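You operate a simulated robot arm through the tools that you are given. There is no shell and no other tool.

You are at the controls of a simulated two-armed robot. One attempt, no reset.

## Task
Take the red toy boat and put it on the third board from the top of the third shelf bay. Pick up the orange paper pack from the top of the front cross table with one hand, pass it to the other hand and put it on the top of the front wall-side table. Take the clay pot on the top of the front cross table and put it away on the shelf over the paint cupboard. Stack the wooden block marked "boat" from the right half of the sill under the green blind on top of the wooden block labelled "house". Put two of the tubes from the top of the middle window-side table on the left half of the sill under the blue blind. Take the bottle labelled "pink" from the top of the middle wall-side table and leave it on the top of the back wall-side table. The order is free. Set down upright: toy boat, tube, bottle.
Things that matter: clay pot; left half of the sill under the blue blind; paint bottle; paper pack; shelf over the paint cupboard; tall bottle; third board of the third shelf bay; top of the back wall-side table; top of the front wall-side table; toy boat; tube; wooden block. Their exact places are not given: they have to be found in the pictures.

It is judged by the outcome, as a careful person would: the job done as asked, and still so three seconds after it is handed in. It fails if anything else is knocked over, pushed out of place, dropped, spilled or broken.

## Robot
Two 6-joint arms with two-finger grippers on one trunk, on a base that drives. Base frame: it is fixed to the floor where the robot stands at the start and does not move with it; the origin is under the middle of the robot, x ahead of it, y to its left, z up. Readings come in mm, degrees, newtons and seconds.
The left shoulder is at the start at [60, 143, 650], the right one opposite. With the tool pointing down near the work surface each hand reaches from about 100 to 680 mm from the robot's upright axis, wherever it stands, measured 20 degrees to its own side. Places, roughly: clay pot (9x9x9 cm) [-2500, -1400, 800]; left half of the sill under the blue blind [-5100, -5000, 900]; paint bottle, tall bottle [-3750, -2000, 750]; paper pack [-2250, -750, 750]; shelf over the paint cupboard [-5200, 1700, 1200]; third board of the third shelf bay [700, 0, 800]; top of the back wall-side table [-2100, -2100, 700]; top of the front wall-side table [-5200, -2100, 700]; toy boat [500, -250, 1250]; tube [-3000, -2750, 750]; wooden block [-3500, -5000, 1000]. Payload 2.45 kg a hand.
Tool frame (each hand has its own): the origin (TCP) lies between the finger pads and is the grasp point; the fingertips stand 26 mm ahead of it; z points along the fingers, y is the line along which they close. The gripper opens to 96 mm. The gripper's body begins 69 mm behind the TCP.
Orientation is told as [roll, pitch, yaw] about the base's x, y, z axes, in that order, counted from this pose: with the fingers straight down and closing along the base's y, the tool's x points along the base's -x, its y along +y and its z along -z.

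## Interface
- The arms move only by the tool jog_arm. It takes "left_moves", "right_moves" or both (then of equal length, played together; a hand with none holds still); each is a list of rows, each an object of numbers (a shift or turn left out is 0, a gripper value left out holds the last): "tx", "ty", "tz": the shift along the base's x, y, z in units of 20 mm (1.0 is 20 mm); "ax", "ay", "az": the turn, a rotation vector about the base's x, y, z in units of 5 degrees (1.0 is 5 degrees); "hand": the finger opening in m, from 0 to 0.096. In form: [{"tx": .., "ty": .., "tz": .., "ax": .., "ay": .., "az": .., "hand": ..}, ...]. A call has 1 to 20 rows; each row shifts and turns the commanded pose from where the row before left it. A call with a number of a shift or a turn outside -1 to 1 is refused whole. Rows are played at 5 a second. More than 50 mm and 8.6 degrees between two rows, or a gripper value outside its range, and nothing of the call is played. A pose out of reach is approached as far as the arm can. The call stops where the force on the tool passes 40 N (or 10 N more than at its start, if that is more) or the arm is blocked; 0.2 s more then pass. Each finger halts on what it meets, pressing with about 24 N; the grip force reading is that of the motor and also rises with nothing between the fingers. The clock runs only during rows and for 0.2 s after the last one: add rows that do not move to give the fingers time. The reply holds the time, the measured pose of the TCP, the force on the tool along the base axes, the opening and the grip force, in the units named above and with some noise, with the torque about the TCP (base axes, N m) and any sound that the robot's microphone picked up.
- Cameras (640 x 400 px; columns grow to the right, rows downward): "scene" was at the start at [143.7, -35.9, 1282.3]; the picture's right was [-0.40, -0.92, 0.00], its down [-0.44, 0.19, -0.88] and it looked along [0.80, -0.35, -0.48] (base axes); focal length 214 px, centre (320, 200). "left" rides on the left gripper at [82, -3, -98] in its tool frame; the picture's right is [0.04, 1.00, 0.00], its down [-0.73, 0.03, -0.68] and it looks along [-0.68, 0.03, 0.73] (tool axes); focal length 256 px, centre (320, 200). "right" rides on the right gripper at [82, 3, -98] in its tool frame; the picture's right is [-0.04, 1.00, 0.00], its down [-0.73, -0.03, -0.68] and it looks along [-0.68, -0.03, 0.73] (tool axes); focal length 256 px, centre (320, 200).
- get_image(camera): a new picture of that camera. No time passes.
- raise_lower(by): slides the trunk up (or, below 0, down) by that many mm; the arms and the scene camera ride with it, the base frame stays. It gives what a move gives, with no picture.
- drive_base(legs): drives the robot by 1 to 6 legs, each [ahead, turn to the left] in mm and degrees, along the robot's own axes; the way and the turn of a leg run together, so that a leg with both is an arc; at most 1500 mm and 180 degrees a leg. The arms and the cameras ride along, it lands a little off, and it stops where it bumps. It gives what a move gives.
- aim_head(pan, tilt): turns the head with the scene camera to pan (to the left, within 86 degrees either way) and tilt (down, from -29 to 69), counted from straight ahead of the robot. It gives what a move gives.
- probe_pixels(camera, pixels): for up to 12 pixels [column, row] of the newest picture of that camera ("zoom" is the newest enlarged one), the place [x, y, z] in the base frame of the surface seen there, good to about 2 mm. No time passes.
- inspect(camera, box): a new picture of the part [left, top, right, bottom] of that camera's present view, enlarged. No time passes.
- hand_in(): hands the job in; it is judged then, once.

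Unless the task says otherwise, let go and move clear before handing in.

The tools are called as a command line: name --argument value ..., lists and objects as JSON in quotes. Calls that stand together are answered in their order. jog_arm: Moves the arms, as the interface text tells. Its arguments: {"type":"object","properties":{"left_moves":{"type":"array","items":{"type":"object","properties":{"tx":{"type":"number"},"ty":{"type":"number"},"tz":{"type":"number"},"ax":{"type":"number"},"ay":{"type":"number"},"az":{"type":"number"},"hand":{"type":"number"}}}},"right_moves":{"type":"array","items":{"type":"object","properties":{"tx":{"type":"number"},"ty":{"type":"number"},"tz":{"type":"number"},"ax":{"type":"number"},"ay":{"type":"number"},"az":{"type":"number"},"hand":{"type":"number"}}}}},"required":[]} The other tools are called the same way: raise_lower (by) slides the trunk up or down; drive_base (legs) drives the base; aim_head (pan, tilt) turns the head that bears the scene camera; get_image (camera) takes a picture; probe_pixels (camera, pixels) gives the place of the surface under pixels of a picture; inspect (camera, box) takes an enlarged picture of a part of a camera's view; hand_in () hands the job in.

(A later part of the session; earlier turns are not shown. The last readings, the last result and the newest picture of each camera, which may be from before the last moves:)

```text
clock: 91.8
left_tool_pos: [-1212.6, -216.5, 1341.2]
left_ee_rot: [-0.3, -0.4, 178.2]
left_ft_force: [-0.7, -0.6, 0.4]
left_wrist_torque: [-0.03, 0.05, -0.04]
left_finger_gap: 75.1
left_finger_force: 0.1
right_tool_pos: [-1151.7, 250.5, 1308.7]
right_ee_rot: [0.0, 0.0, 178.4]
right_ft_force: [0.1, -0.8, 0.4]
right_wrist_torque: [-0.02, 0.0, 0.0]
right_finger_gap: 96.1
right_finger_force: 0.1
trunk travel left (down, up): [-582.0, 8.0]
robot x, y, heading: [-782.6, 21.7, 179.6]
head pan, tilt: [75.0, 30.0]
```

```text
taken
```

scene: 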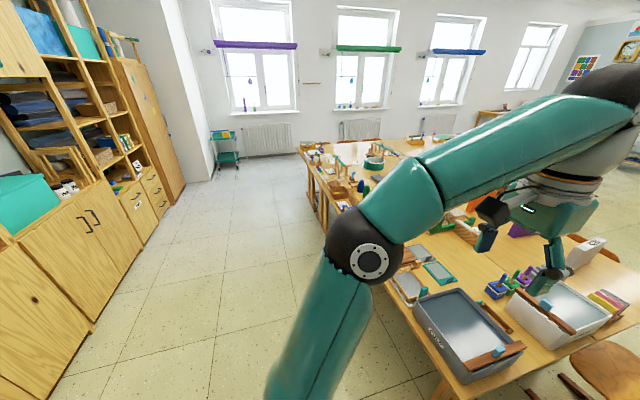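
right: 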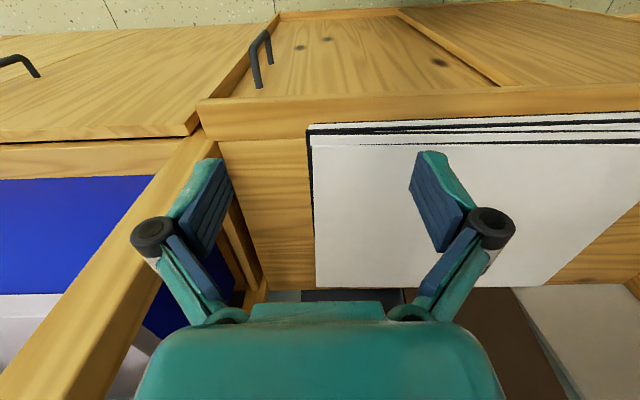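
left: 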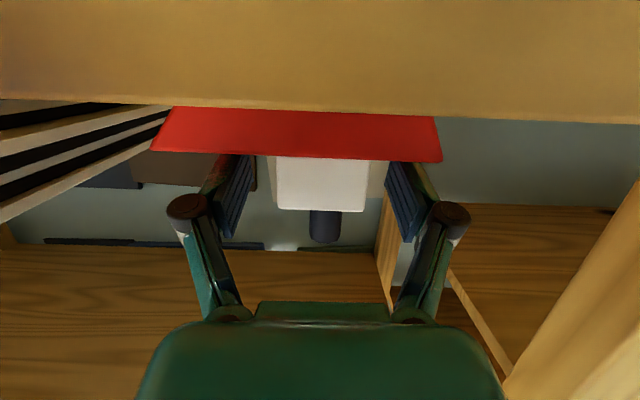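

The left arm blocks the view. I'll lower both hands by ~320 mm so that the elbows drop out of sight.

jog_arm --left_moves '[{"tz": -1}, {"tz": -1}, {"tz": -1}, {"tz": -1}, {"tz": -1}, {"tz": -1}, {"tz": -1}, {"tz": -1}, {"tz": -1}, {"tz": -1}, {"tz": -1}, {"tz": -1}, {"tz": -1}, {"tz": -1}, {"tz": -1}, {"tz": -1}]' --right_moves '[{"tz": -1}, {"tz": -1}, {"tz": -1}, {"tz": -1}, {"tz": -1}, {"tz": -1}, {"tz": -1}, {"tz": -1}, {"tz": -1}, {"tz": -1}, {"tz": -1}, {"tz": -1}, {"tz": -1}, {"tz": -1}, {"tz": -1}, {"tz": -1}]'

aim_head --pan 50 --tilt 30

get_image --camera "scene"

```text
clock: 95.2
left_tool_pos: [-1216.2, -212.9, 1020.1]
left_ee_rot: [-0.2, -0.4, 178.2]
left_ft_force: [-0.4, 0.5, -0.6]
left_wrist_torque: [0.0, 0.0, 0.05]
left_finger_gap: 74.9
left_finger_force: 0.0
right_tool_pos: [-1152.0, 252.2, 987.6]
right_ee_rot: [0.1, 0.1, 178.3]
right_ft_force: [1.0, -0.1, -0.2]
right_wrist_torque: [0.0, 0.02, 0.03]
right_finger_gap: 95.9
right_finger_force: 0.0
trunk travel left (down, up): [-582.0, 8.0]
robot x, y, heading: [-780.7, 24.8, 179.4]
head pan, tilt: [75.0, 30.0]
```

```text
clock: 96.1
left_tool_pos: [-1214.8, -214.5, 1021.9]
left_ee_rot: [-0.3, -0.4, 178.3]
left_ft_force: [-1.2, -0.3, 0.5]
left_wrist_torque: [-0.02, 0.0, 0.01]
left_finger_gap: 75.1
left_finger_force: 0.0
right_tool_pos: [-1150.7, 251.6, 987.5]
right_ee_rot: [-0.1, 0.1, 178.3]
right_ft_force: [0.2, 0.5, 0.0]
right_wrist_torque: [0.02, 0.02, 0.0]
right_finger_gap: 95.8
right_finger_force: 0.1
trunk travel left (down, up): [-582.0, 8.0]
robot x, y, heading: [-782.6, 21.7, 179.5]
head pan, tilt: [50.0, 30.0]
```

```text
taken
```

scene: 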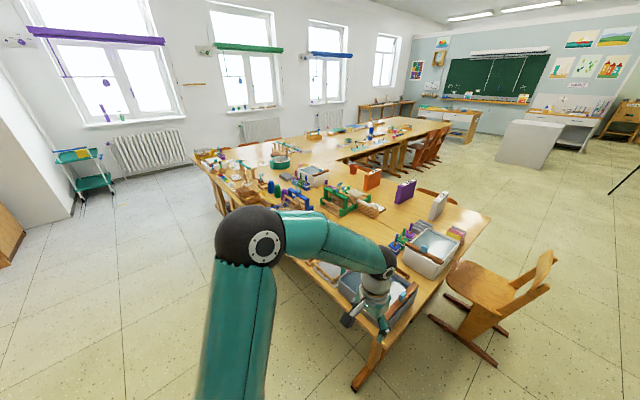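

Much better. Zooming on the cross table where orange (372,180), purple (405,190) and white (438,205) packs stand.

inspect --camera "scene" --box '[300, 120, 500, 245]'

probe_pixels --camera "scene" --pixels '[[372, 180], [405, 190], [438, 205], [355, 168], [490, 220], [358, 390], [215, 165], [450, 215], [360, 200], [280, 160], [415, 150], [365, 130]]'

inspect --camera "scene" --box '[180, 100, 400, 237]'

```text
3.20 times, centred on (400, 182) of scene
```

zoom: 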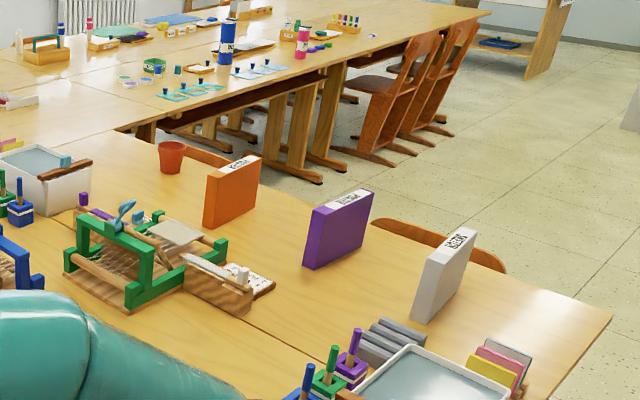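

```text
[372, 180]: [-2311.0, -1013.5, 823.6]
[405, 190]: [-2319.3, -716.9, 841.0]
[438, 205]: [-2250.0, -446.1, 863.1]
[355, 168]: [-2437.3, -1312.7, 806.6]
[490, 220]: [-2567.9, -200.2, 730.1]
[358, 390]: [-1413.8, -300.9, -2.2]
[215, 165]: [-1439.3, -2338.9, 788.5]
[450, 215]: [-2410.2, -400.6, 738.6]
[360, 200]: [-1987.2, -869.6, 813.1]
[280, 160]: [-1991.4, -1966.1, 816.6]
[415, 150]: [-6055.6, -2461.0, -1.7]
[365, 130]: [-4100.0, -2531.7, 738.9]
```

```text
2.91 times, centred on (290, 168) of scene
```

zoom: 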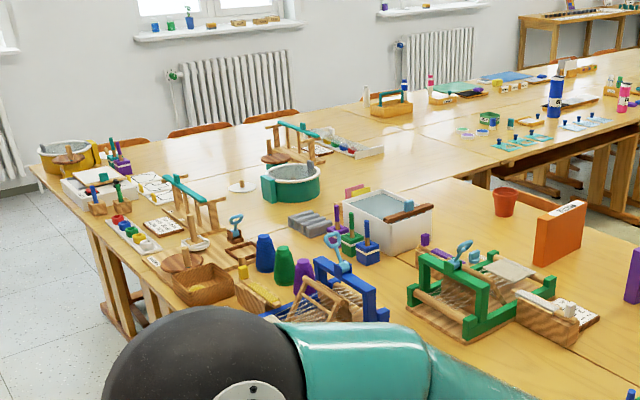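

Found: orange pack at about [-2311,-1013] and the terracotta pot at [-2437,-1312], both on the front cross table (top z≈738, front edge x≈-2570). I need the chair positions for planning the route.

probe_pixels --camera "scene" --pixels '[[480, 285], [545, 260], [495, 362], [440, 320], [500, 330], [550, 285], [440, 193], [345, 165], [420, 190], [520, 300]]'

aim_head --pan 0 --tilt 25

get_image --camera "scene"

probe_pixels --camera "scene" --pixels '[[320, 200], [200, 200], [450, 200], [550, 250], [400, 130], [250, 130], [120, 180], [500, 160]]'

```text
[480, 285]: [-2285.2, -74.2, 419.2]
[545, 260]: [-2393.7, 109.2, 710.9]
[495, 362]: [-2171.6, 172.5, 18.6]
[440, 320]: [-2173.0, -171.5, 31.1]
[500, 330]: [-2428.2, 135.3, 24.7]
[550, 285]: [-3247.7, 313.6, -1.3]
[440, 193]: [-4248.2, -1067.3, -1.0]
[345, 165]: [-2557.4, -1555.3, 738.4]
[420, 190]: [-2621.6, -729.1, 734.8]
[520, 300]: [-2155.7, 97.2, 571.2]
```

```text
clock: 97.2
left_tool_pos: [-1213.7, -215.0, 1020.7]
left_ee_rot: [-0.3, -0.4, 178.2]
left_ft_force: [1.0, 0.7, 0.0]
left_wrist_torque: [0.01, 0.03, 0.01]
left_finger_gap: 74.9
left_finger_force: 0.1
right_tool_pos: [-1151.2, 253.2, 988.5]
right_ee_rot: [-0.1, 0.2, 178.2]
right_ft_force: [0.3, 0.4, -0.6]
right_wrist_torque: [-0.02, -0.01, 0.02]
right_finger_gap: 96.0
right_finger_force: 0.0
trunk travel left (down, up): [-582.0, 8.0]
robot x, y, heading: [-782.2, 19.0, 179.5]
head pan, tilt: [0.0, 25.0]
```

```text
taken
```

scene: 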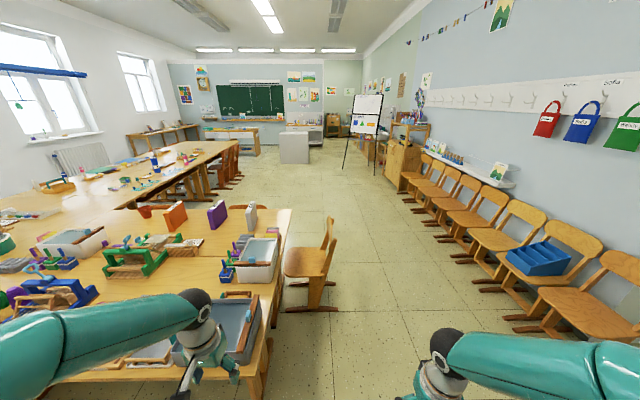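

```text
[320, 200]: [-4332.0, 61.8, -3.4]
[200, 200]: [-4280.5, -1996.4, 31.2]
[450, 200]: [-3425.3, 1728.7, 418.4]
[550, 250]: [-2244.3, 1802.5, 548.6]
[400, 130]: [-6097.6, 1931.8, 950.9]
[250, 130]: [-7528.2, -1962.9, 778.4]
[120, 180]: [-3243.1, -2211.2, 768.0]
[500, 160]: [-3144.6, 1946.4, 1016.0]
```

The corridor at y≈700 is free. I'll drive along it past the cross table and look back at its front side.

drive_base --legs '[[0, -25], [1450, 0], [0, 25], [1150, 0]]'

aim_head --pan 86 --tilt 30

get_image --camera "scene"

aim_head --pan -60 --tilt 15

get_image --camera "scene"

aim_head --pan 0 --tilt 15

get_image --camera "scene"

```text
clock: 112.8
left_tool_pos: [-3654.1, 436.0, 1021.9]
left_ee_rot: [-0.2, -0.4, 177.4]
left_ft_force: [-0.1, -0.9, 0.7]
left_wrist_torque: [0.04, -0.01, 0.01]
left_finger_gap: 75.2
left_finger_force: 0.1
right_tool_pos: [-3582.7, 900.9, 989.1]
right_ee_rot: [0.0, 0.0, 177.4]
right_ft_force: [0.2, 0.5, -0.6]
right_wrist_torque: [0.0, -0.04, 0.03]
right_finger_gap: 95.9
right_finger_force: 0.0
trunk travel left (down, up): [-582.0, 8.0]
robot x, y, heading: [-3214.8, 666.1, 178.6]
head pan, tilt: [0.0, 25.0]
```

```text
clock: 114.5
left_tool_pos: [-3654.3, 436.7, 1022.3]
left_ee_rot: [-0.4, -0.3, 177.3]
left_ft_force: [-0.2, 0.2, -0.1]
left_wrist_torque: [0.0, 0.02, -0.01]
left_finger_gap: 74.9
left_finger_force: 0.1
right_tool_pos: [-3582.3, 901.4, 989.1]
right_ee_rot: [0.0, 0.2, 177.2]
right_ft_force: [0.1, 0.5, 0.0]
right_wrist_torque: [-0.02, 0.03, 0.03]
right_finger_gap: 96.1
right_finger_force: 0.1
trunk travel left (down, up): [-582.0, 8.0]
robot x, y, heading: [-3211.2, 669.7, 178.8]
head pan, tilt: [85.9, 30.0]
```

```text
taken
```

scene: 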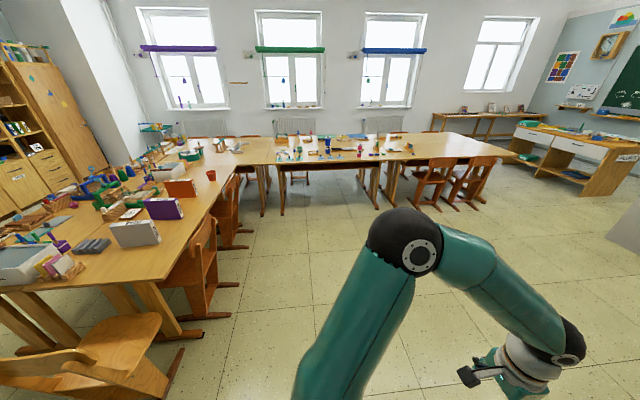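

```text
clock: 116.8
left_tool_pos: [-3652.2, 435.5, 1022.4]
left_ee_rot: [-0.2, -0.4, 177.4]
left_ft_force: [-0.3, -0.3, -0.2]
left_wrist_torque: [0.01, 0.01, 0.01]
left_finger_gap: 75.2
left_finger_force: 0.1
right_tool_pos: [-3582.5, 902.0, 987.9]
right_ee_rot: [0.0, 0.1, 177.5]
right_ft_force: [-0.5, 0.0, 0.6]
right_wrist_torque: [0.0, -0.04, -0.01]
right_finger_gap: 95.8
right_finger_force: 0.1
trunk travel left (down, up): [-582.0, 8.0]
robot x, y, heading: [-3215.7, 669.7, 178.7]
head pan, tilt: [-60.0, 15.0]
```

```text
taken
```

scene: 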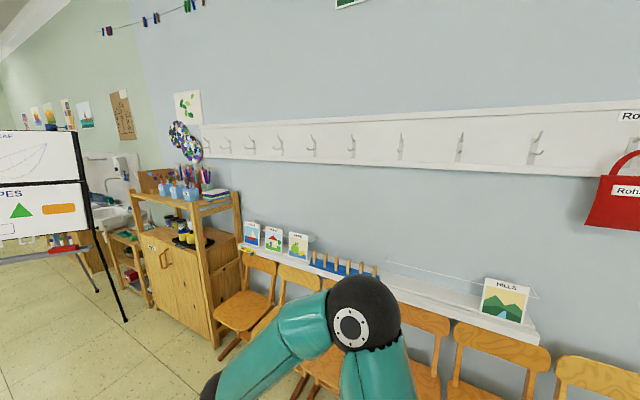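

```text
clock: 118.0
left_tool_pos: [-3653.9, 435.9, 1022.5]
left_ee_rot: [-0.3, -0.4, 177.3]
left_ft_force: [0.5, -0.5, -0.4]
left_wrist_torque: [-0.01, -0.03, 0.01]
left_finger_gap: 75.3
left_finger_force: 0.1
right_tool_pos: [-3582.1, 902.1, 988.2]
right_ee_rot: [0.0, 0.1, 177.4]
right_ft_force: [0.4, 0.8, 0.2]
right_wrist_torque: [-0.01, 0.01, 0.01]
right_finger_gap: 96.0
right_finger_force: 0.1
trunk travel left (down, up): [-582.0, 8.0]
robot x, y, heading: [-3215.6, 666.6, 178.7]
head pan, tilt: [0.0, 15.0]
```

```text
taken
```

scene: 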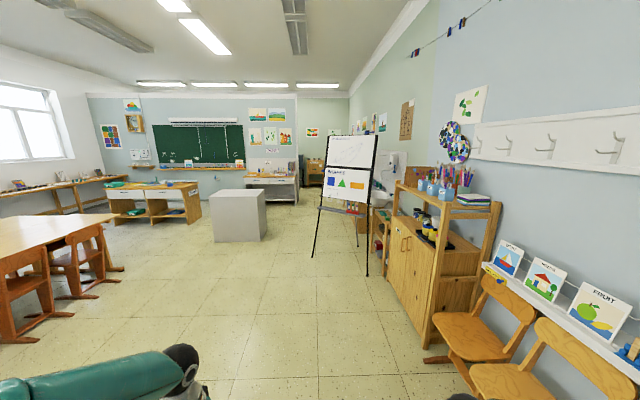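

The paint cupboard with its upper shelf is ahead-right at (430,190). The cross table's front side with chairs is behind-left. I'll look at that one more closely.

aim_head --pan 86 --tilt 30

inspect --camera "scene" --box '[90, 140, 310, 277]'

get_image --camera "scene"

probe_pixels --camera "scene" --pixels '[[180, 188], [212, 175], [200, 245], [228, 195], [180, 330], [235, 285], [240, 240], [265, 210], [205, 190], [150, 360], [120, 300], [185, 172]]'

```text
clock: 119.7
left_tool_pos: [-3653.2, 436.6, 1021.4]
left_ee_rot: [-0.4, -0.4, 177.3]
left_ft_force: [0.3, -0.1, 0.3]
left_wrist_torque: [0.02, -0.01, -0.02]
left_finger_gap: 75.1
left_finger_force: 0.0
right_tool_pos: [-3582.3, 901.1, 989.9]
right_ee_rot: [0.0, 0.1, 177.4]
right_ft_force: [-0.3, 0.0, -0.3]
right_wrist_torque: [-0.02, 0.01, 0.0]
right_finger_gap: 96.2
right_finger_force: 0.0
trunk travel left (down, up): [-582.0, 8.0]
robot x, y, heading: [-3213.1, 671.0, 178.6]
head pan, tilt: [85.9, 30.0]
```

```text
2.91 times, centred on (200, 208) of scene
```

zoom: 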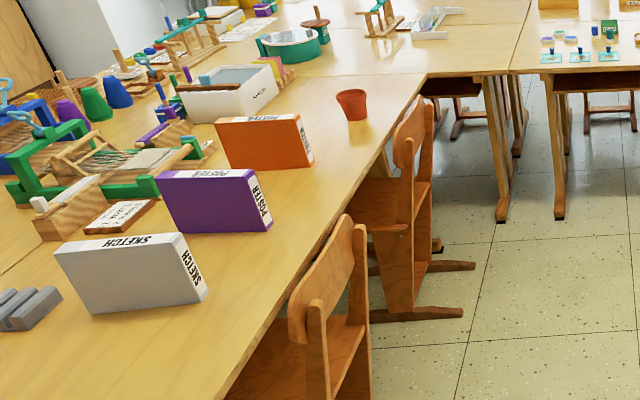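

```text
taken
```

scene: 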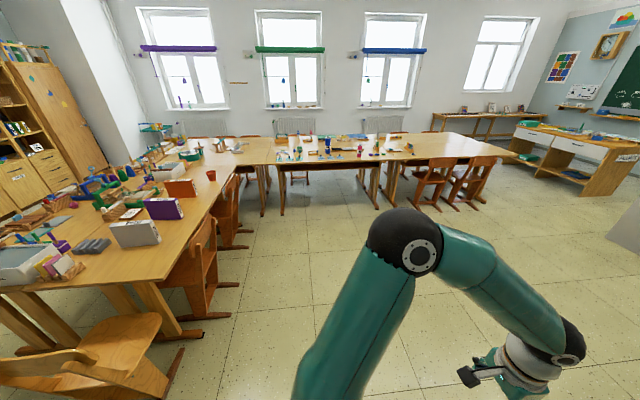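

```text
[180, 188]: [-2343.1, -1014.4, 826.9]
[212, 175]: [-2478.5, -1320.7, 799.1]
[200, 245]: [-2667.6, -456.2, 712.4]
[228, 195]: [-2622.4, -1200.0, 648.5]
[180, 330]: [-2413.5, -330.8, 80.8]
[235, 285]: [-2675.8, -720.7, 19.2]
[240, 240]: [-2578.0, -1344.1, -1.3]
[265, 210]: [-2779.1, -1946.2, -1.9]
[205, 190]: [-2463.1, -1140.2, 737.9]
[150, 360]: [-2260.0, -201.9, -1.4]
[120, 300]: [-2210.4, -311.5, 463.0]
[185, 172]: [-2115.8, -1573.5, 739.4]
```

I see the orange pack standing on its long edge, pot near the table edge, chairs at y≈-450 and y≈-1200 in front. Let me measure my own base by looking down.

aim_head --pan 0 --tilt 69

get_image --camera "scene"

probe_pixels --camera "scene" --pixels '[[320, 230], [320, 260], [320, 300], [200, 300], [440, 300], [150, 350], [480, 350], [320, 350], [320, 390], [260, 390]]'

```text
clock: 121.2
left_tool_pos: [-3653.6, 436.2, 1020.6]
left_ee_rot: [-0.2, -0.4, 177.4]
left_ft_force: [-0.2, -0.1, -0.5]
left_wrist_torque: [-0.01, -0.02, -0.01]
left_finger_gap: 74.9
left_finger_force: 0.0
right_tool_pos: [-3582.6, 900.5, 988.0]
right_ee_rot: [0.0, 0.2, 177.4]
right_ft_force: [0.4, -0.3, 0.5]
right_wrist_torque: [-0.01, 0.03, -0.01]
right_finger_gap: 95.9
right_finger_force: 0.0
trunk travel left (down, up): [-582.0, 8.0]
robot x, y, heading: [-3217.3, 666.2, 178.4]
head pan, tilt: [0.0, 68.8]
```

```text
taken
```

scene: 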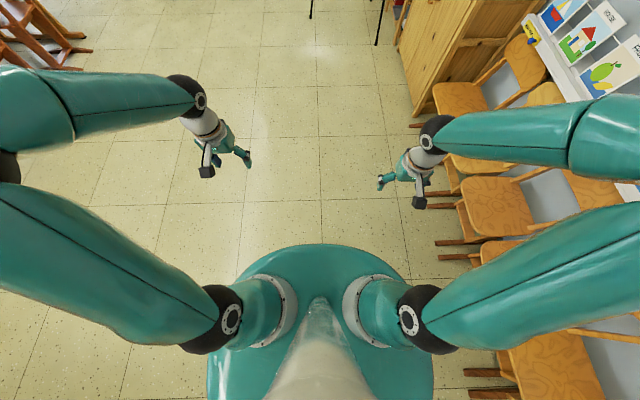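

```text
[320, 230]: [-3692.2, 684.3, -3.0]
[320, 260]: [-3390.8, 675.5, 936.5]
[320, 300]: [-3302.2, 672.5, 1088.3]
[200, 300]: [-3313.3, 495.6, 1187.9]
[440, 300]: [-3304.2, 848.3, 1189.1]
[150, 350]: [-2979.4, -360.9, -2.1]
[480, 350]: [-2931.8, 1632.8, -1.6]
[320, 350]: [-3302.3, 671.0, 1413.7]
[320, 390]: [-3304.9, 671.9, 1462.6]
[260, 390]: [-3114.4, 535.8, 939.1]
```

probe_pixels --camera "scene" --pixels '[[600, 150], [590, 120], [620, 240], [30, 110], [10, 140], [440, 130], [190, 90], [430, 90], [500, 130], [490, 210]]'

```text
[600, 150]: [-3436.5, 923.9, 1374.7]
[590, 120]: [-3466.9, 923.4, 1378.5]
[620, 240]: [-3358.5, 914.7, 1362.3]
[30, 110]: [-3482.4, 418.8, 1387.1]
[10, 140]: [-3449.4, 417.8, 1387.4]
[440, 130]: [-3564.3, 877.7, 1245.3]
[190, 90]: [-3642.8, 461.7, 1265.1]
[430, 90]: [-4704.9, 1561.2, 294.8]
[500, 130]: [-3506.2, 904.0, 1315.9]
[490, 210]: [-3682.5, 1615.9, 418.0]
```

Elbows are only ±255 mm to the sides, so I can safely lower the trunk here to see the base outline.

raise_lower --by -500

get_image --camera "scene"

```text
refused: -500 is not a number from -400 to 400
```

```text
taken
```

scene: 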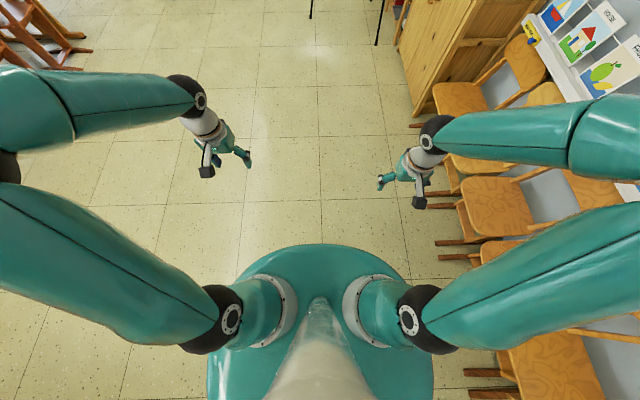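

raise_lower --by -400

get_image --camera "scene"

```text
clock: 125.1
left_tool_pos: [-3655.0, 436.7, 621.6]
left_ee_rot: [-0.2, -0.3, 177.2]
left_ft_force: [-0.1, 0.3, -0.1]
left_wrist_torque: [-0.05, 0.01, 0.02]
left_finger_gap: 75.1
left_finger_force: 0.0
right_tool_pos: [-3581.8, 900.4, 589.7]
right_ee_rot: [0.0, 0.1, 177.5]
right_ft_force: [-0.6, -0.5, 0.4]
right_wrist_torque: [-0.02, 0.02, -0.01]
right_finger_gap: 95.9
right_finger_force: 0.0
trunk travel left (down, up): [-182.0, 408.0]
robot x, y, heading: [-3214.7, 665.6, 178.8]
head pan, tilt: [0.0, 68.8]
```

```text
taken
```

scene: 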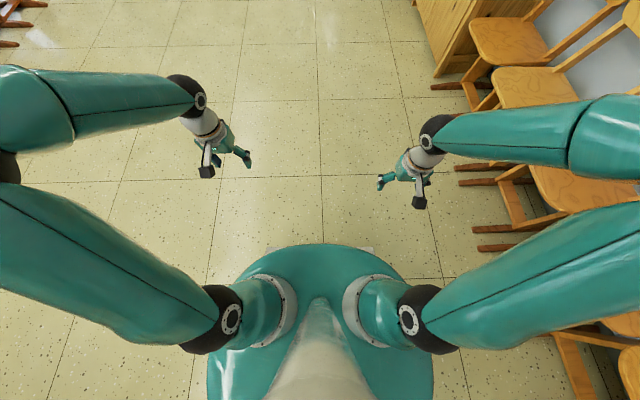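

Grey base corners poke out at (272,247) and (375,250). Probing them.

inspect --camera "scene" --box '[220, 220, 430, 351]'

probe_pixels --camera "zoom" --pixels '[[150, 85], [170, 82], [460, 85], [475, 92], [310, 72], [100, 60], [140, 100], [490, 105]]'

```text
3.05 times, centred on (325, 286) of scene
```

zoom: 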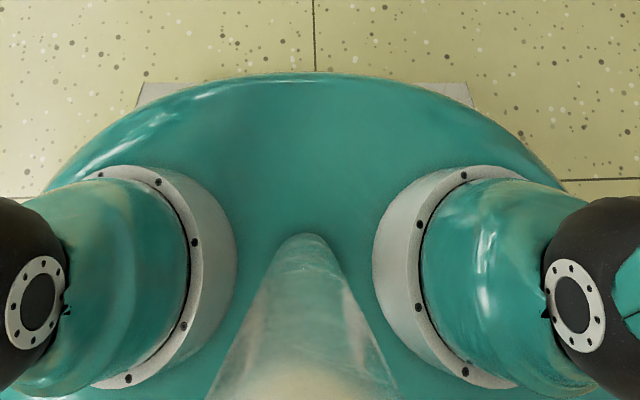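

```text
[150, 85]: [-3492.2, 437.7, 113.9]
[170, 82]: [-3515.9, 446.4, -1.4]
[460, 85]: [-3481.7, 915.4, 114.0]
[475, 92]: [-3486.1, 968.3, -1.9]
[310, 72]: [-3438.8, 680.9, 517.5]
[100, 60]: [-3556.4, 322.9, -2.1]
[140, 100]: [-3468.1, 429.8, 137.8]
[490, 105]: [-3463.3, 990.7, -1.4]
```

My base is a plate about 550×500 mm, 140 mm high. I'll raise the trunk again and measure the chair runners in front of the cross table.

raise_lower --by 400

aim_head --pan 80 --tilt 30

inspect --camera "scene" --box '[60, 160, 300, 310]'

probe_pixels --camera "zoom" --pixels '[[420, 330], [340, 225], [250, 250], [320, 250], [300, 160], [240, 170], [330, 150], [380, 250]]'

```text
clock: 128.9
left_tool_pos: [-3653.8, 436.2, 1022.1]
left_ee_rot: [-0.3, -0.3, 177.3]
left_ft_force: [-0.7, 0.0, 0.0]
left_wrist_torque: [0.0, -0.04, -0.02]
left_finger_gap: 74.8
left_finger_force: 0.1
right_tool_pos: [-3583.2, 901.1, 988.7]
right_ee_rot: [0.0, 0.0, 177.5]
right_ft_force: [0.6, 0.3, -0.5]
right_wrist_torque: [-0.01, 0.02, 0.05]
right_finger_gap: 96.1
right_finger_force: 0.0
trunk travel left (down, up): [-582.0, 8.0]
robot x, y, heading: [-3217.2, 668.1, 178.8]
head pan, tilt: [0.0, 68.8]
```

```text
clock: 130.4
left_tool_pos: [-3654.7, 436.8, 1021.1]
left_ee_rot: [-0.3, -0.4, 177.3]
left_ft_force: [-0.3, 0.4, -0.1]
left_wrist_torque: [-0.02, -0.01, -0.01]
left_finger_gap: 75.1
left_finger_force: 0.0
right_tool_pos: [-3582.4, 900.5, 988.6]
right_ee_rot: [-0.1, 0.2, 177.3]
right_ft_force: [0.6, -0.2, -1.0]
right_wrist_torque: [-0.02, -0.03, -0.04]
right_finger_gap: 96.0
right_finger_force: 0.0
trunk travel left (down, up): [-582.0, 8.0]
robot x, y, heading: [-3215.1, 672.0, 178.7]
head pan, tilt: [80.0, 30.0]
```

```text
2.67 times, centred on (180, 235) of scene
```

zoom: 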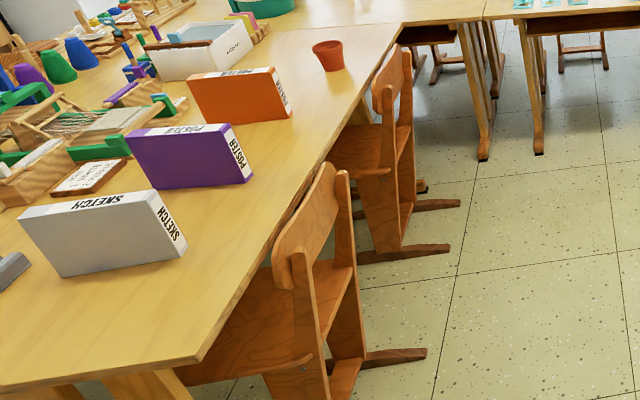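

```text
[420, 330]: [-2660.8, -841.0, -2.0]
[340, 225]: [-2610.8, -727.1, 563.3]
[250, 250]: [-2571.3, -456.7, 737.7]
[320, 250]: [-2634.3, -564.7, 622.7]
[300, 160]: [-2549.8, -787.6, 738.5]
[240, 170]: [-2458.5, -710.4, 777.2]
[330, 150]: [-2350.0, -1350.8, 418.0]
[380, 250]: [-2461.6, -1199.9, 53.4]
```

probe_pixels --camera "zoom" --pixels '[[422, 354], [445, 248], [456, 203], [423, 185], [390, 250], [345, 180], [380, 80], [405, 60], [300, 190], [325, 55], [285, 100], [190, 90]]'

```text
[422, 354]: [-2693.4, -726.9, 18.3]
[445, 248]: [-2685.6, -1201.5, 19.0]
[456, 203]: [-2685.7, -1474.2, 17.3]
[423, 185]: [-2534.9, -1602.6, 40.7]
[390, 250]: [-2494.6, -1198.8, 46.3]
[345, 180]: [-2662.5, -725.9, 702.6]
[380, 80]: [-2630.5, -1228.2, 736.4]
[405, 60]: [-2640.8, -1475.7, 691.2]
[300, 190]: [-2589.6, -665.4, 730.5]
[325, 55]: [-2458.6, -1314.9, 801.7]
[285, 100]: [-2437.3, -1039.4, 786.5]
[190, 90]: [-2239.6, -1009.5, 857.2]
```

Chair runners end at x≈-2693 (chairs at y −440…−735 and −1190…−1485), so I can stand at x≈-3010 facing +x with the base front at −2735. Driving there in steps.

drive_base --legs '[[0, 91.3], [1200, 0]]'

aim_head --pan 30 --tilt 35

get_image --camera "scene"

```text
clock: 134.0
left_tool_pos: [-3143.6, 174.6, 1020.9]
left_ee_rot: [-0.4, -0.4, -112.4]
left_ft_force: [0.0, -0.1, -0.9]
left_wrist_torque: [0.05, 0.01, 0.0]
left_finger_gap: 74.9
left_finger_force: 0.0
right_tool_pos: [-3557.4, 398.0, 990.9]
right_ee_rot: [-0.2, 0.1, -112.2]
right_ft_force: [0.6, 0.2, 0.0]
right_wrist_torque: [0.03, 0.07, 0.02]
right_finger_gap: 96.0
right_finger_force: 0.1
trunk travel left (down, up): [-582.0, 8.0]
robot x, y, heading: [-3260.4, 683.1, -109.2]
head pan, tilt: [80.0, 30.0]
stopped in leg 1: the robot was blocked; the commanded pose is now the measured one
```

```text
clock: 135.2
left_tool_pos: [-3146.4, 175.0, 1022.6]
left_ee_rot: [-0.3, -0.4, -112.4]
left_ft_force: [-0.3, 0.3, 0.7]
left_wrist_torque: [0.01, -0.03, 0.02]
left_finger_gap: 74.8
left_finger_force: 0.1
right_tool_pos: [-3559.3, 399.8, 990.5]
right_ee_rot: [0.0, 0.2, -112.2]
right_ft_force: [-0.1, 0.6, 0.1]
right_wrist_torque: [0.0, 0.02, 0.0]
right_finger_gap: 96.0
right_finger_force: 0.0
trunk travel left (down, up): [-582.0, 8.0]
robot x, y, heading: [-3260.9, 684.5, -109.3]
head pan, tilt: [30.0, 35.0]
```

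```text
taken
```

scene: 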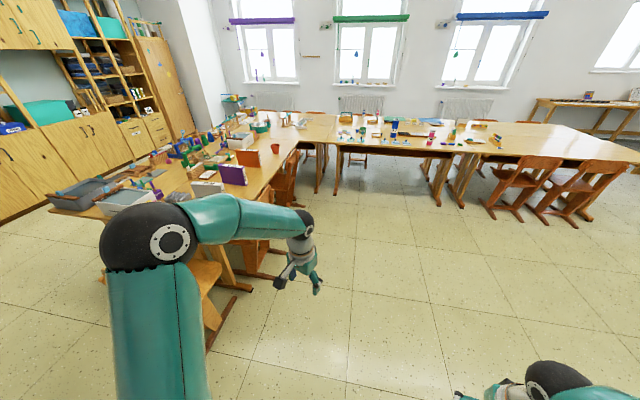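

The stops occur on long fast turns (the arms lag), not from contact – shorter turns worked fine. I'll use turns of ≤45° from now on.

drive_base --legs '[[0, 19], [800, 0], [800, 0]]'

```text
clock: 144.7
left_tool_pos: [-2968.6, -1351.6, 1020.9]
left_ee_rot: [-0.3, -0.5, -92.4]
left_ft_force: [-0.1, 0.4, 0.0]
left_wrist_torque: [0.01, 0.0, 0.0]
left_finger_gap: 75.1
left_finger_force: 0.1
right_tool_pos: [-3435.5, -1283.7, 989.4]
right_ee_rot: [0.0, 0.1, -92.3]
right_ft_force: [-0.1, 0.3, -0.9]
right_wrist_torque: [-0.02, 0.02, 0.05]
right_finger_gap: 96.1
right_finger_force: 0.0
trunk travel left (down, up): [-582.0, 8.0]
robot x, y, heading: [-3250.9, -917.1, -89.2]
head pan, tilt: [30.0, 35.0]
```

drive_base --legs '[[0, 45]]'

drive_base --legs '[[0, 44]]'

aim_head --pan 0 --tilt 40

get_image --camera "scene"

```text
clock: 147.4
left_tool_pos: [-2740.4, -1025.6, 1023.1]
left_ee_rot: [-0.3, -0.4, -47.4]
left_ft_force: [0.1, -0.3, 0.0]
left_wrist_torque: [-0.01, 0.0, 0.03]
left_finger_gap: 74.9
left_finger_force: 0.0
right_tool_pos: [-3117.4, -1306.9, 989.6]
right_ee_rot: [-0.1, 0.2, -47.4]
right_ft_force: [0.0, -0.5, 0.5]
right_wrist_torque: [0.01, -0.02, 0.0]
right_finger_gap: 95.8
right_finger_force: 0.1
trunk travel left (down, up): [-582.0, 8.0]
robot x, y, heading: [-3274.9, -932.6, -44.6]
head pan, tilt: [30.0, 35.0]
```

```text
clock: 150.0
left_tool_pos: [-2825.6, -630.5, 1023.2]
left_ee_rot: [-0.2, -0.4, -3.4]
left_ft_force: [0.7, 0.4, 0.7]
left_wrist_torque: [0.04, 0.01, 0.0]
left_finger_gap: 75.0
left_finger_force: 0.0
right_tool_pos: [-2901.6, -1097.0, 990.0]
right_ee_rot: [0.0, 0.2, -3.2]
right_ft_force: [0.4, 0.5, 0.0]
right_wrist_torque: [0.01, 0.0, -0.01]
right_finger_gap: 96.1
right_finger_force: 0.1
trunk travel left (down, up): [-582.0, 8.0]
robot x, y, heading: [-3274.3, -966.5, -0.9]
head pan, tilt: [30.0, 35.0]
```

```text
clock: 151.0
left_tool_pos: [-2825.5, -630.9, 1023.0]
left_ee_rot: [-0.3, -0.5, -3.4]
left_ft_force: [0.3, -0.1, -0.7]
left_wrist_torque: [-0.02, 0.01, -0.01]
left_finger_gap: 74.9
left_finger_force: 0.0
right_tool_pos: [-2901.7, -1095.3, 991.7]
right_ee_rot: [-0.1, 0.2, -3.2]
right_ft_force: [0.6, -0.5, -0.5]
right_wrist_torque: [-0.03, 0.0, 0.0]
right_finger_gap: 96.0
right_finger_force: 0.2
trunk travel left (down, up): [-582.0, 8.0]
robot x, y, heading: [-3270.3, -965.7, -0.9]
head pan, tilt: [0.0, 40.0]
```

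```text
taken
```

scene: 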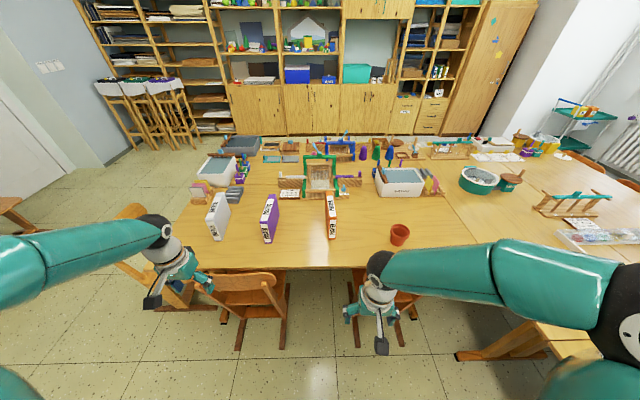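

Excellent view: orange pack at (331,217), pot at (398,235). Zoom in and probe both.

inspect --camera "scene" --box '[280, 170, 440, 270]'

probe_pixels --camera "zoom" --pixels '[[205, 120], [195, 175], [215, 175], [195, 240], [215, 260], [188, 110], [220, 110], [460, 235], [500, 235], [475, 275], [478, 230], [330, 150]]'

```text
4.00 times, centred on (360, 220) of scene
```

zoom: 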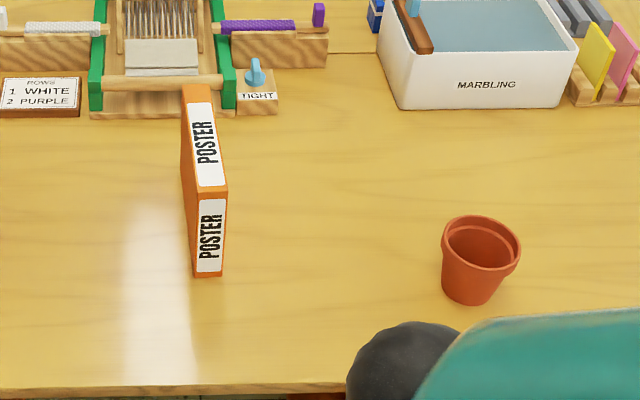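

```text
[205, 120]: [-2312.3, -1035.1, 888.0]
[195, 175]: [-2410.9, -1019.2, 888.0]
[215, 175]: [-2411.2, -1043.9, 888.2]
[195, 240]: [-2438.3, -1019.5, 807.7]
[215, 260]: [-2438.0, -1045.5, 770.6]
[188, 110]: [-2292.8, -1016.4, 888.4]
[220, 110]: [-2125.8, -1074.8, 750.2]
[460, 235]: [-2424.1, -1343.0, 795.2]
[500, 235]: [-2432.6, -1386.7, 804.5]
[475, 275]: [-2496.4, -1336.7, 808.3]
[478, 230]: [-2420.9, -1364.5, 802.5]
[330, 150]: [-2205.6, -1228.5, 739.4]
```

The pack is 40 mm thick (y −1015…−1056), x −2438…≈−2240, top z=888; the pot is near [-2455,-1362]. I'll advance 240 mm so the base front stays ~60 mm short of the chair runners.

drive_base --legs '[[240, 0.9]]'

aim_head --pan -5 --tilt 50

get_image --camera "scene"

get_image --camera "right"

```text
clock: 152.8
left_tool_pos: [-2591.7, -627.1, 1022.8]
left_ee_rot: [-0.3, -0.3, -2.6]
left_ft_force: [0.4, -0.4, 0.0]
left_wrist_torque: [-0.03, -0.03, 0.02]
left_finger_gap: 75.0
left_finger_force: 0.1
right_tool_pos: [-2662.5, -1093.4, 991.5]
right_ee_rot: [0.0, 0.2, -2.5]
right_ft_force: [0.7, 0.8, -1.1]
right_wrist_torque: [-0.04, 0.01, 0.01]
right_finger_gap: 96.3
right_finger_force: 0.1
trunk travel left (down, up): [-582.0, 8.0]
robot x, y, heading: [-3031.7, -971.5, -0.1]
head pan, tilt: [0.0, 40.0]
```

```text
clock: 153.5
left_tool_pos: [-2593.3, -626.3, 1023.5]
left_ee_rot: [-0.2, -0.5, -2.6]
left_ft_force: [-0.5, 0.9, 0.0]
left_wrist_torque: [-0.06, -0.02, 0.0]
left_finger_gap: 75.4
left_finger_force: 0.0
right_tool_pos: [-2663.2, -1092.5, 991.4]
right_ee_rot: [0.0, 0.0, -2.4]
right_ft_force: [-0.9, 0.5, 0.1]
right_wrist_torque: [0.01, -0.03, 0.01]
right_finger_gap: 95.9
right_finger_force: 0.0
trunk travel left (down, up): [-582.0, 8.0]
robot x, y, heading: [-3031.2, -966.0, 0.1]
head pan, tilt: [-5.0, 50.0]
```

```text
taken
```

scene: 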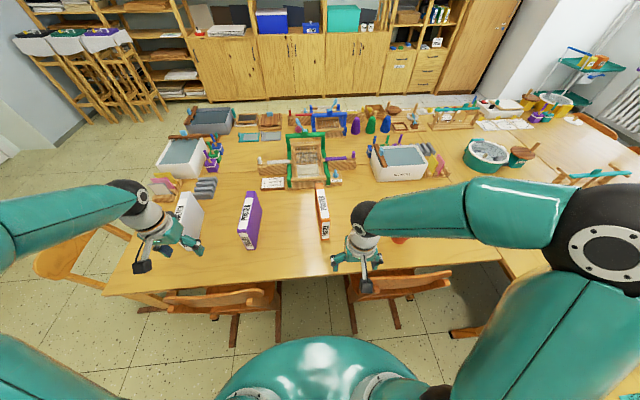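

```text
taken
```

right: 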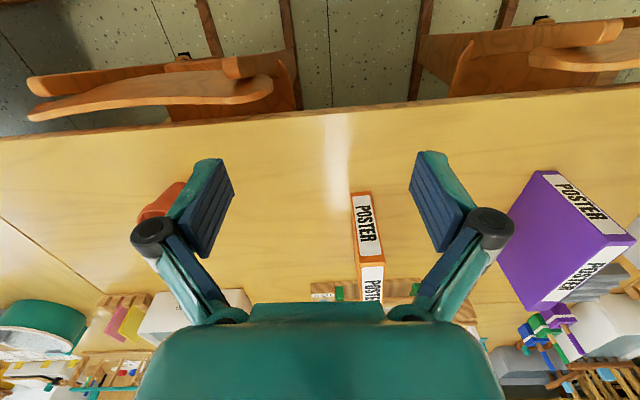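

Right camera sees the pack's near end at (366,225). Probing edges with both cameras.

probe_pixels --camera "right" --pixels '[[355, 225], [379, 225], [356, 262], [382, 262], [364, 270], [372, 285], [366, 200], [360, 255]]'

inspect --camera "scene" --box '[270, 160, 430, 260]'

probe_pixels --camera "zoom" --pixels '[[190, 115], [220, 115], [200, 190], [225, 190], [188, 100], [215, 97], [210, 220], [235, 220], [205, 250], [230, 250]]'

```text
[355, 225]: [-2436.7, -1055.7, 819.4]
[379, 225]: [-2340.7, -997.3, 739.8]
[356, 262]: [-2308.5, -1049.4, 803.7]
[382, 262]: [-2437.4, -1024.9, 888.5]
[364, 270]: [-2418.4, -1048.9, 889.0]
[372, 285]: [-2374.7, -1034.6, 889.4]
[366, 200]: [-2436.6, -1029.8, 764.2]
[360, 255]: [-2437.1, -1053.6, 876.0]
```

```text
4.00 times, centred on (350, 210) of scene
```

zoom: 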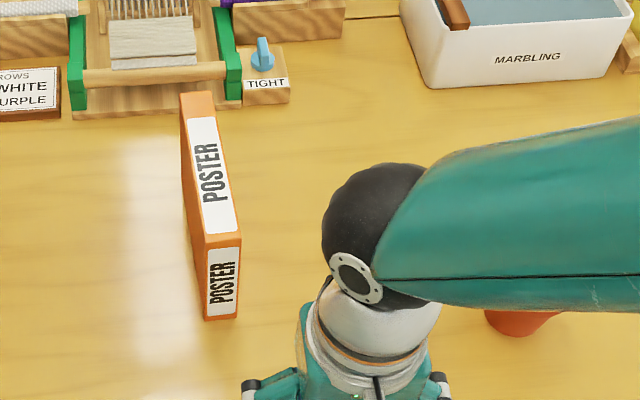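

```text
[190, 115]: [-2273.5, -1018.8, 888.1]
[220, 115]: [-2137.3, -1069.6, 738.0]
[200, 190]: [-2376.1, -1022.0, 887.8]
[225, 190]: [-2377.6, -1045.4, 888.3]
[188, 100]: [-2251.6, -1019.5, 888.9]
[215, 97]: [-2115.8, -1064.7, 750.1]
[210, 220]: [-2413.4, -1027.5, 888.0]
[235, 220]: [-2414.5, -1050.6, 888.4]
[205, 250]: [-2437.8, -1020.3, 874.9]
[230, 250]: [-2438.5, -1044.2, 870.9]
```

Pack: centre ≈[-2340,-1034], yaw ≈+2°. Moving the right hand above it.

jog_arm --right_moves '[{"tx": 0.95, "ty": 0.17, "tz": -0.15, "az": 0.3}, {"tx": 0.95, "ty": 0.17, "tz": -0.15, "az": 0.3}, {"tx": 0.95, "ty": 0.17, "tz": -0.15, "az": 0.3}, {"tx": 0.95, "ty": 0.17, "tz": -0.15}, {"tx": 0.95, "ty": 0.17, "tz": -0.15}, {"tx": 0.95, "ty": 0.17, "tz": -0.15}, {"tx": 0.95, "ty": 0.17, "tz": -0.15}, {"tx": 0.95, "ty": 0.17, "tz": -0.15}, {"tx": 0.95, "ty": 0.17, "tz": -0.15}, {"tx": 0.95, "ty": 0.17, "tz": -0.15}, {"tx": 0.95, "ty": 0.17, "tz": -0.15}, {"tx": 0.95, "ty": 0.17, "tz": -0.15}, {"tx": 0.95, "ty": 0.17, "tz": -0.15}, {"tx": 0.95, "ty": 0.17, "tz": -0.15}, {"tx": 0.95, "ty": 0.17, "tz": -0.15}, {"tx": 0.95, "ty": 0.17, "tz": -0.15}, {"tx": 0.95, "ty": 0.17, "tz": -0.15}]'

get_image --camera "right"

get_image --camera "scene"

```text
clock: 157.1
left_tool_pos: [-2592.4, -626.0, 1023.6]
left_ee_rot: [-0.4, -0.4, -2.5]
left_ft_force: [-0.2, 0.4, -0.2]
left_wrist_torque: [-0.04, -0.01, 0.01]
left_finger_gap: 74.9
left_finger_force: 0.1
right_tool_pos: [-2364.8, -1036.5, 937.5]
right_ee_rot: [0.0, 0.1, 2.1]
right_ft_force: [-0.3, 0.1, 0.4]
right_wrist_torque: [0.01, 0.04, 0.01]
right_finger_gap: 96.2
right_finger_force: 0.1
right hand out of reach, approached as far as the arm can: row 16, 17
trunk travel left (down, up): [-582.0, 8.0]
robot x, y, heading: [-3035.3, -967.1, -0.0]
head pan, tilt: [-5.0, 50.0]
```

```text
taken
```

right: 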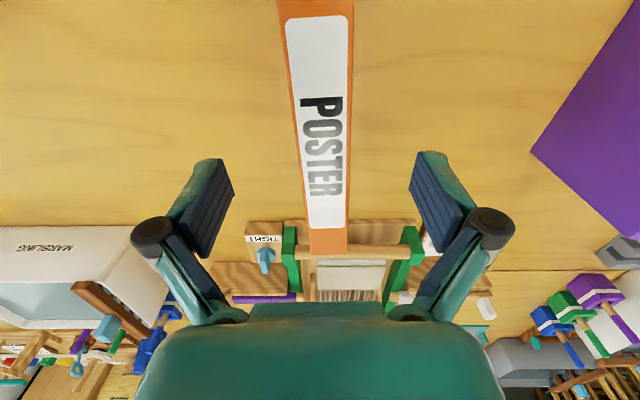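

```text
taken
```

scene: 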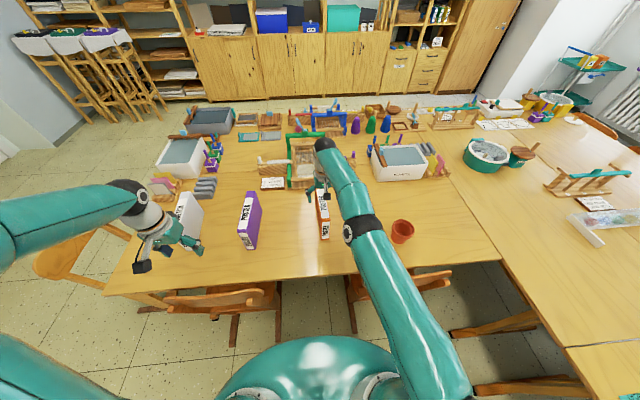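

The arm is at full stretch at x=-2365. I'll creep the base forward 30 mm (still ~35 mm short of the runners).

drive_base --legs '[[30, 0]]'

get_image --camera "right"

probe_pixels --camera "right" --pixels '[[290, 60], [350, 60], [300, 150], [348, 150], [312, 240], [345, 240], [325, 245], [285, 10], [352, 10]]'

```text
clock: 157.9
left_tool_pos: [-2562.2, -625.6, 1022.3]
left_ee_rot: [-0.3, -0.3, -2.6]
left_ft_force: [0.5, 0.1, -0.1]
left_wrist_torque: [0.0, 0.06, -0.03]
left_finger_gap: 75.1
left_finger_force: 0.1
right_tool_pos: [-2333.8, -1035.4, 936.2]
right_ee_rot: [0.0, 0.3, 2.1]
right_ft_force: [0.7, 0.3, 0.4]
right_wrist_torque: [0.0, 0.05, 0.02]
right_finger_gap: 96.0
right_finger_force: 0.0
trunk travel left (down, up): [-582.0, 8.0]
robot x, y, heading: [-3003.0, -971.1, 0.1]
head pan, tilt: [-5.0, 50.0]
```

```text
taken
```

right: 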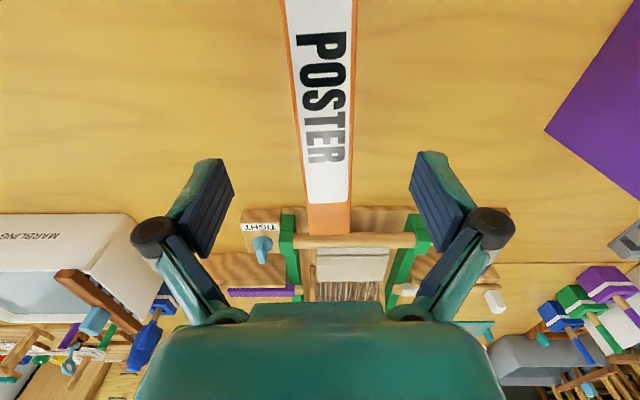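

```text
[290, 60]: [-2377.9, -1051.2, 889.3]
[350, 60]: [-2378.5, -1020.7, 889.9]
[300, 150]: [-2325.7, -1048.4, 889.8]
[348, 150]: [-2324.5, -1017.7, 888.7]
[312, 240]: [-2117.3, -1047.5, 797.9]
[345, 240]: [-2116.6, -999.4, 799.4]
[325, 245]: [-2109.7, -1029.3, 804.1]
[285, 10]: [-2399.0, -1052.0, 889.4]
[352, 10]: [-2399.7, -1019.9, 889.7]
```

Pack is centred between the fingers (y ≈−1033, tool −1035). Descending to z≈838 and closing.

jog_arm --right_moves '[{"tz": -1, "ty": 0.1, "az": 0.2}, {"tz": -1}, {"tz": -1}, {"tz": -1}, {"tz": -0.9}, {}]'

get_image --camera "right"

```text
clock: 159.3
left_tool_pos: [-2563.0, -627.6, 1023.2]
left_ee_rot: [-0.4, -0.4, -2.6]
left_ft_force: [-0.3, -0.4, -0.1]
left_wrist_torque: [0.0, -0.01, 0.02]
left_finger_gap: 75.0
left_finger_force: 0.1
right_tool_pos: [-2333.6, -1034.3, 841.4]
right_ee_rot: [0.0, 0.2, 3.2]
right_ft_force: [-0.2, 0.4, -0.5]
right_wrist_torque: [-0.02, -0.02, -0.01]
right_finger_gap: 96.1
right_finger_force: 0.1
trunk travel left (down, up): [-582.0, 8.0]
robot x, y, heading: [-3006.4, -970.0, -0.0]
head pan, tilt: [-5.0, 50.0]
```

```text
taken
```

right: 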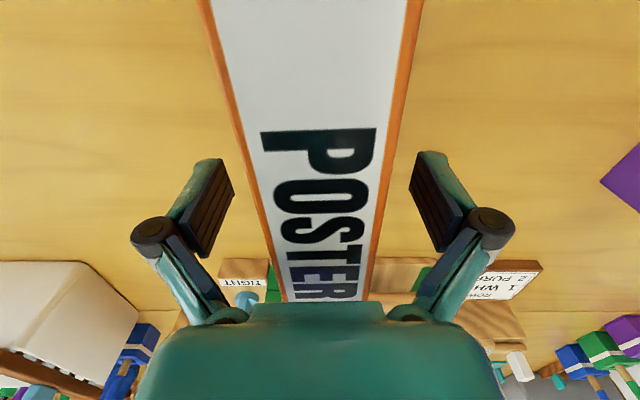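

jog_arm --right_moves '[{"hand": 0.07}, {"hand": 0.045}, {"hand": 0.02}, {}, {}]'

jog_arm --right_moves '[{"tz": 0.25}, {"tz": 0.25}, {"tz": 0.5}, {}]'

get_image --camera "right"

inspect --camera "scene" --box '[250, 120, 450, 245]'

```text
clock: 160.5
left_tool_pos: [-2563.0, -625.3, 1024.7]
left_ee_rot: [-0.2, -0.4, -2.6]
left_ft_force: [0.7, 0.1, 0.1]
left_wrist_torque: [-0.01, 0.0, 0.0]
left_finger_gap: 74.9
left_finger_force: 0.1
right_tool_pos: [-2335.4, -1034.0, 841.3]
right_ee_rot: [0.0, 0.1, 3.0]
right_ft_force: [0.9, 2.6, 0.9]
right_wrist_torque: [0.18, 0.07, -0.07]
right_finger_gap: 36.0
right_finger_force: 23.5
trunk travel left (down, up): [-582.0, 8.0]
robot x, y, heading: [-3003.7, -968.9, 0.1]
head pan, tilt: [-5.0, 50.0]
```

```text
clock: 161.5
left_tool_pos: [-2561.8, -627.1, 1024.6]
left_ee_rot: [-0.3, -0.5, -2.7]
left_ft_force: [0.1, 0.9, 0.1]
left_wrist_torque: [-0.02, -0.03, -0.02]
left_finger_gap: 75.2
left_finger_force: 0.0
right_tool_pos: [-2333.4, -1034.5, 859.6]
right_ee_rot: [0.0, 0.2, 3.0]
right_ft_force: [-0.1, -0.5, -7.7]
right_wrist_torque: [0.0, -0.02, -0.02]
right_finger_gap: 35.7
right_finger_force: 23.9
trunk travel left (down, up): [-582.0, 8.0]
robot x, y, heading: [-3002.5, -970.3, 0.1]
head pan, tilt: [-5.0, 50.0]
```

```text
taken
```

right: 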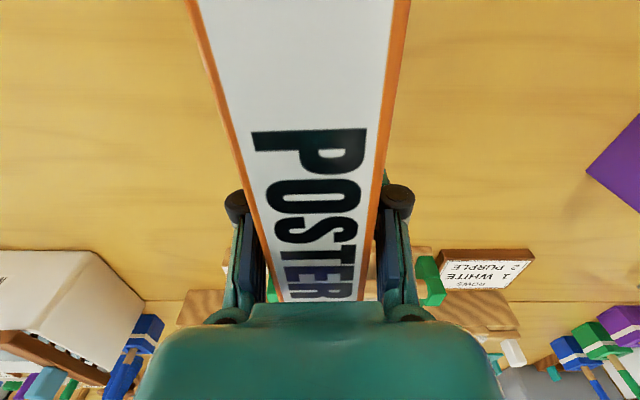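

```text
3.20 times, centred on (350, 182) of scene
```

zoom: 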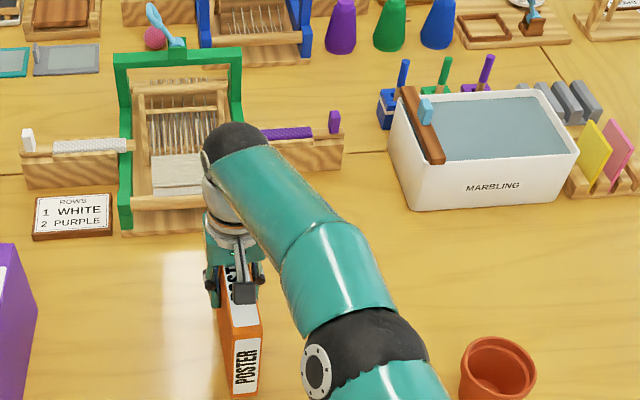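

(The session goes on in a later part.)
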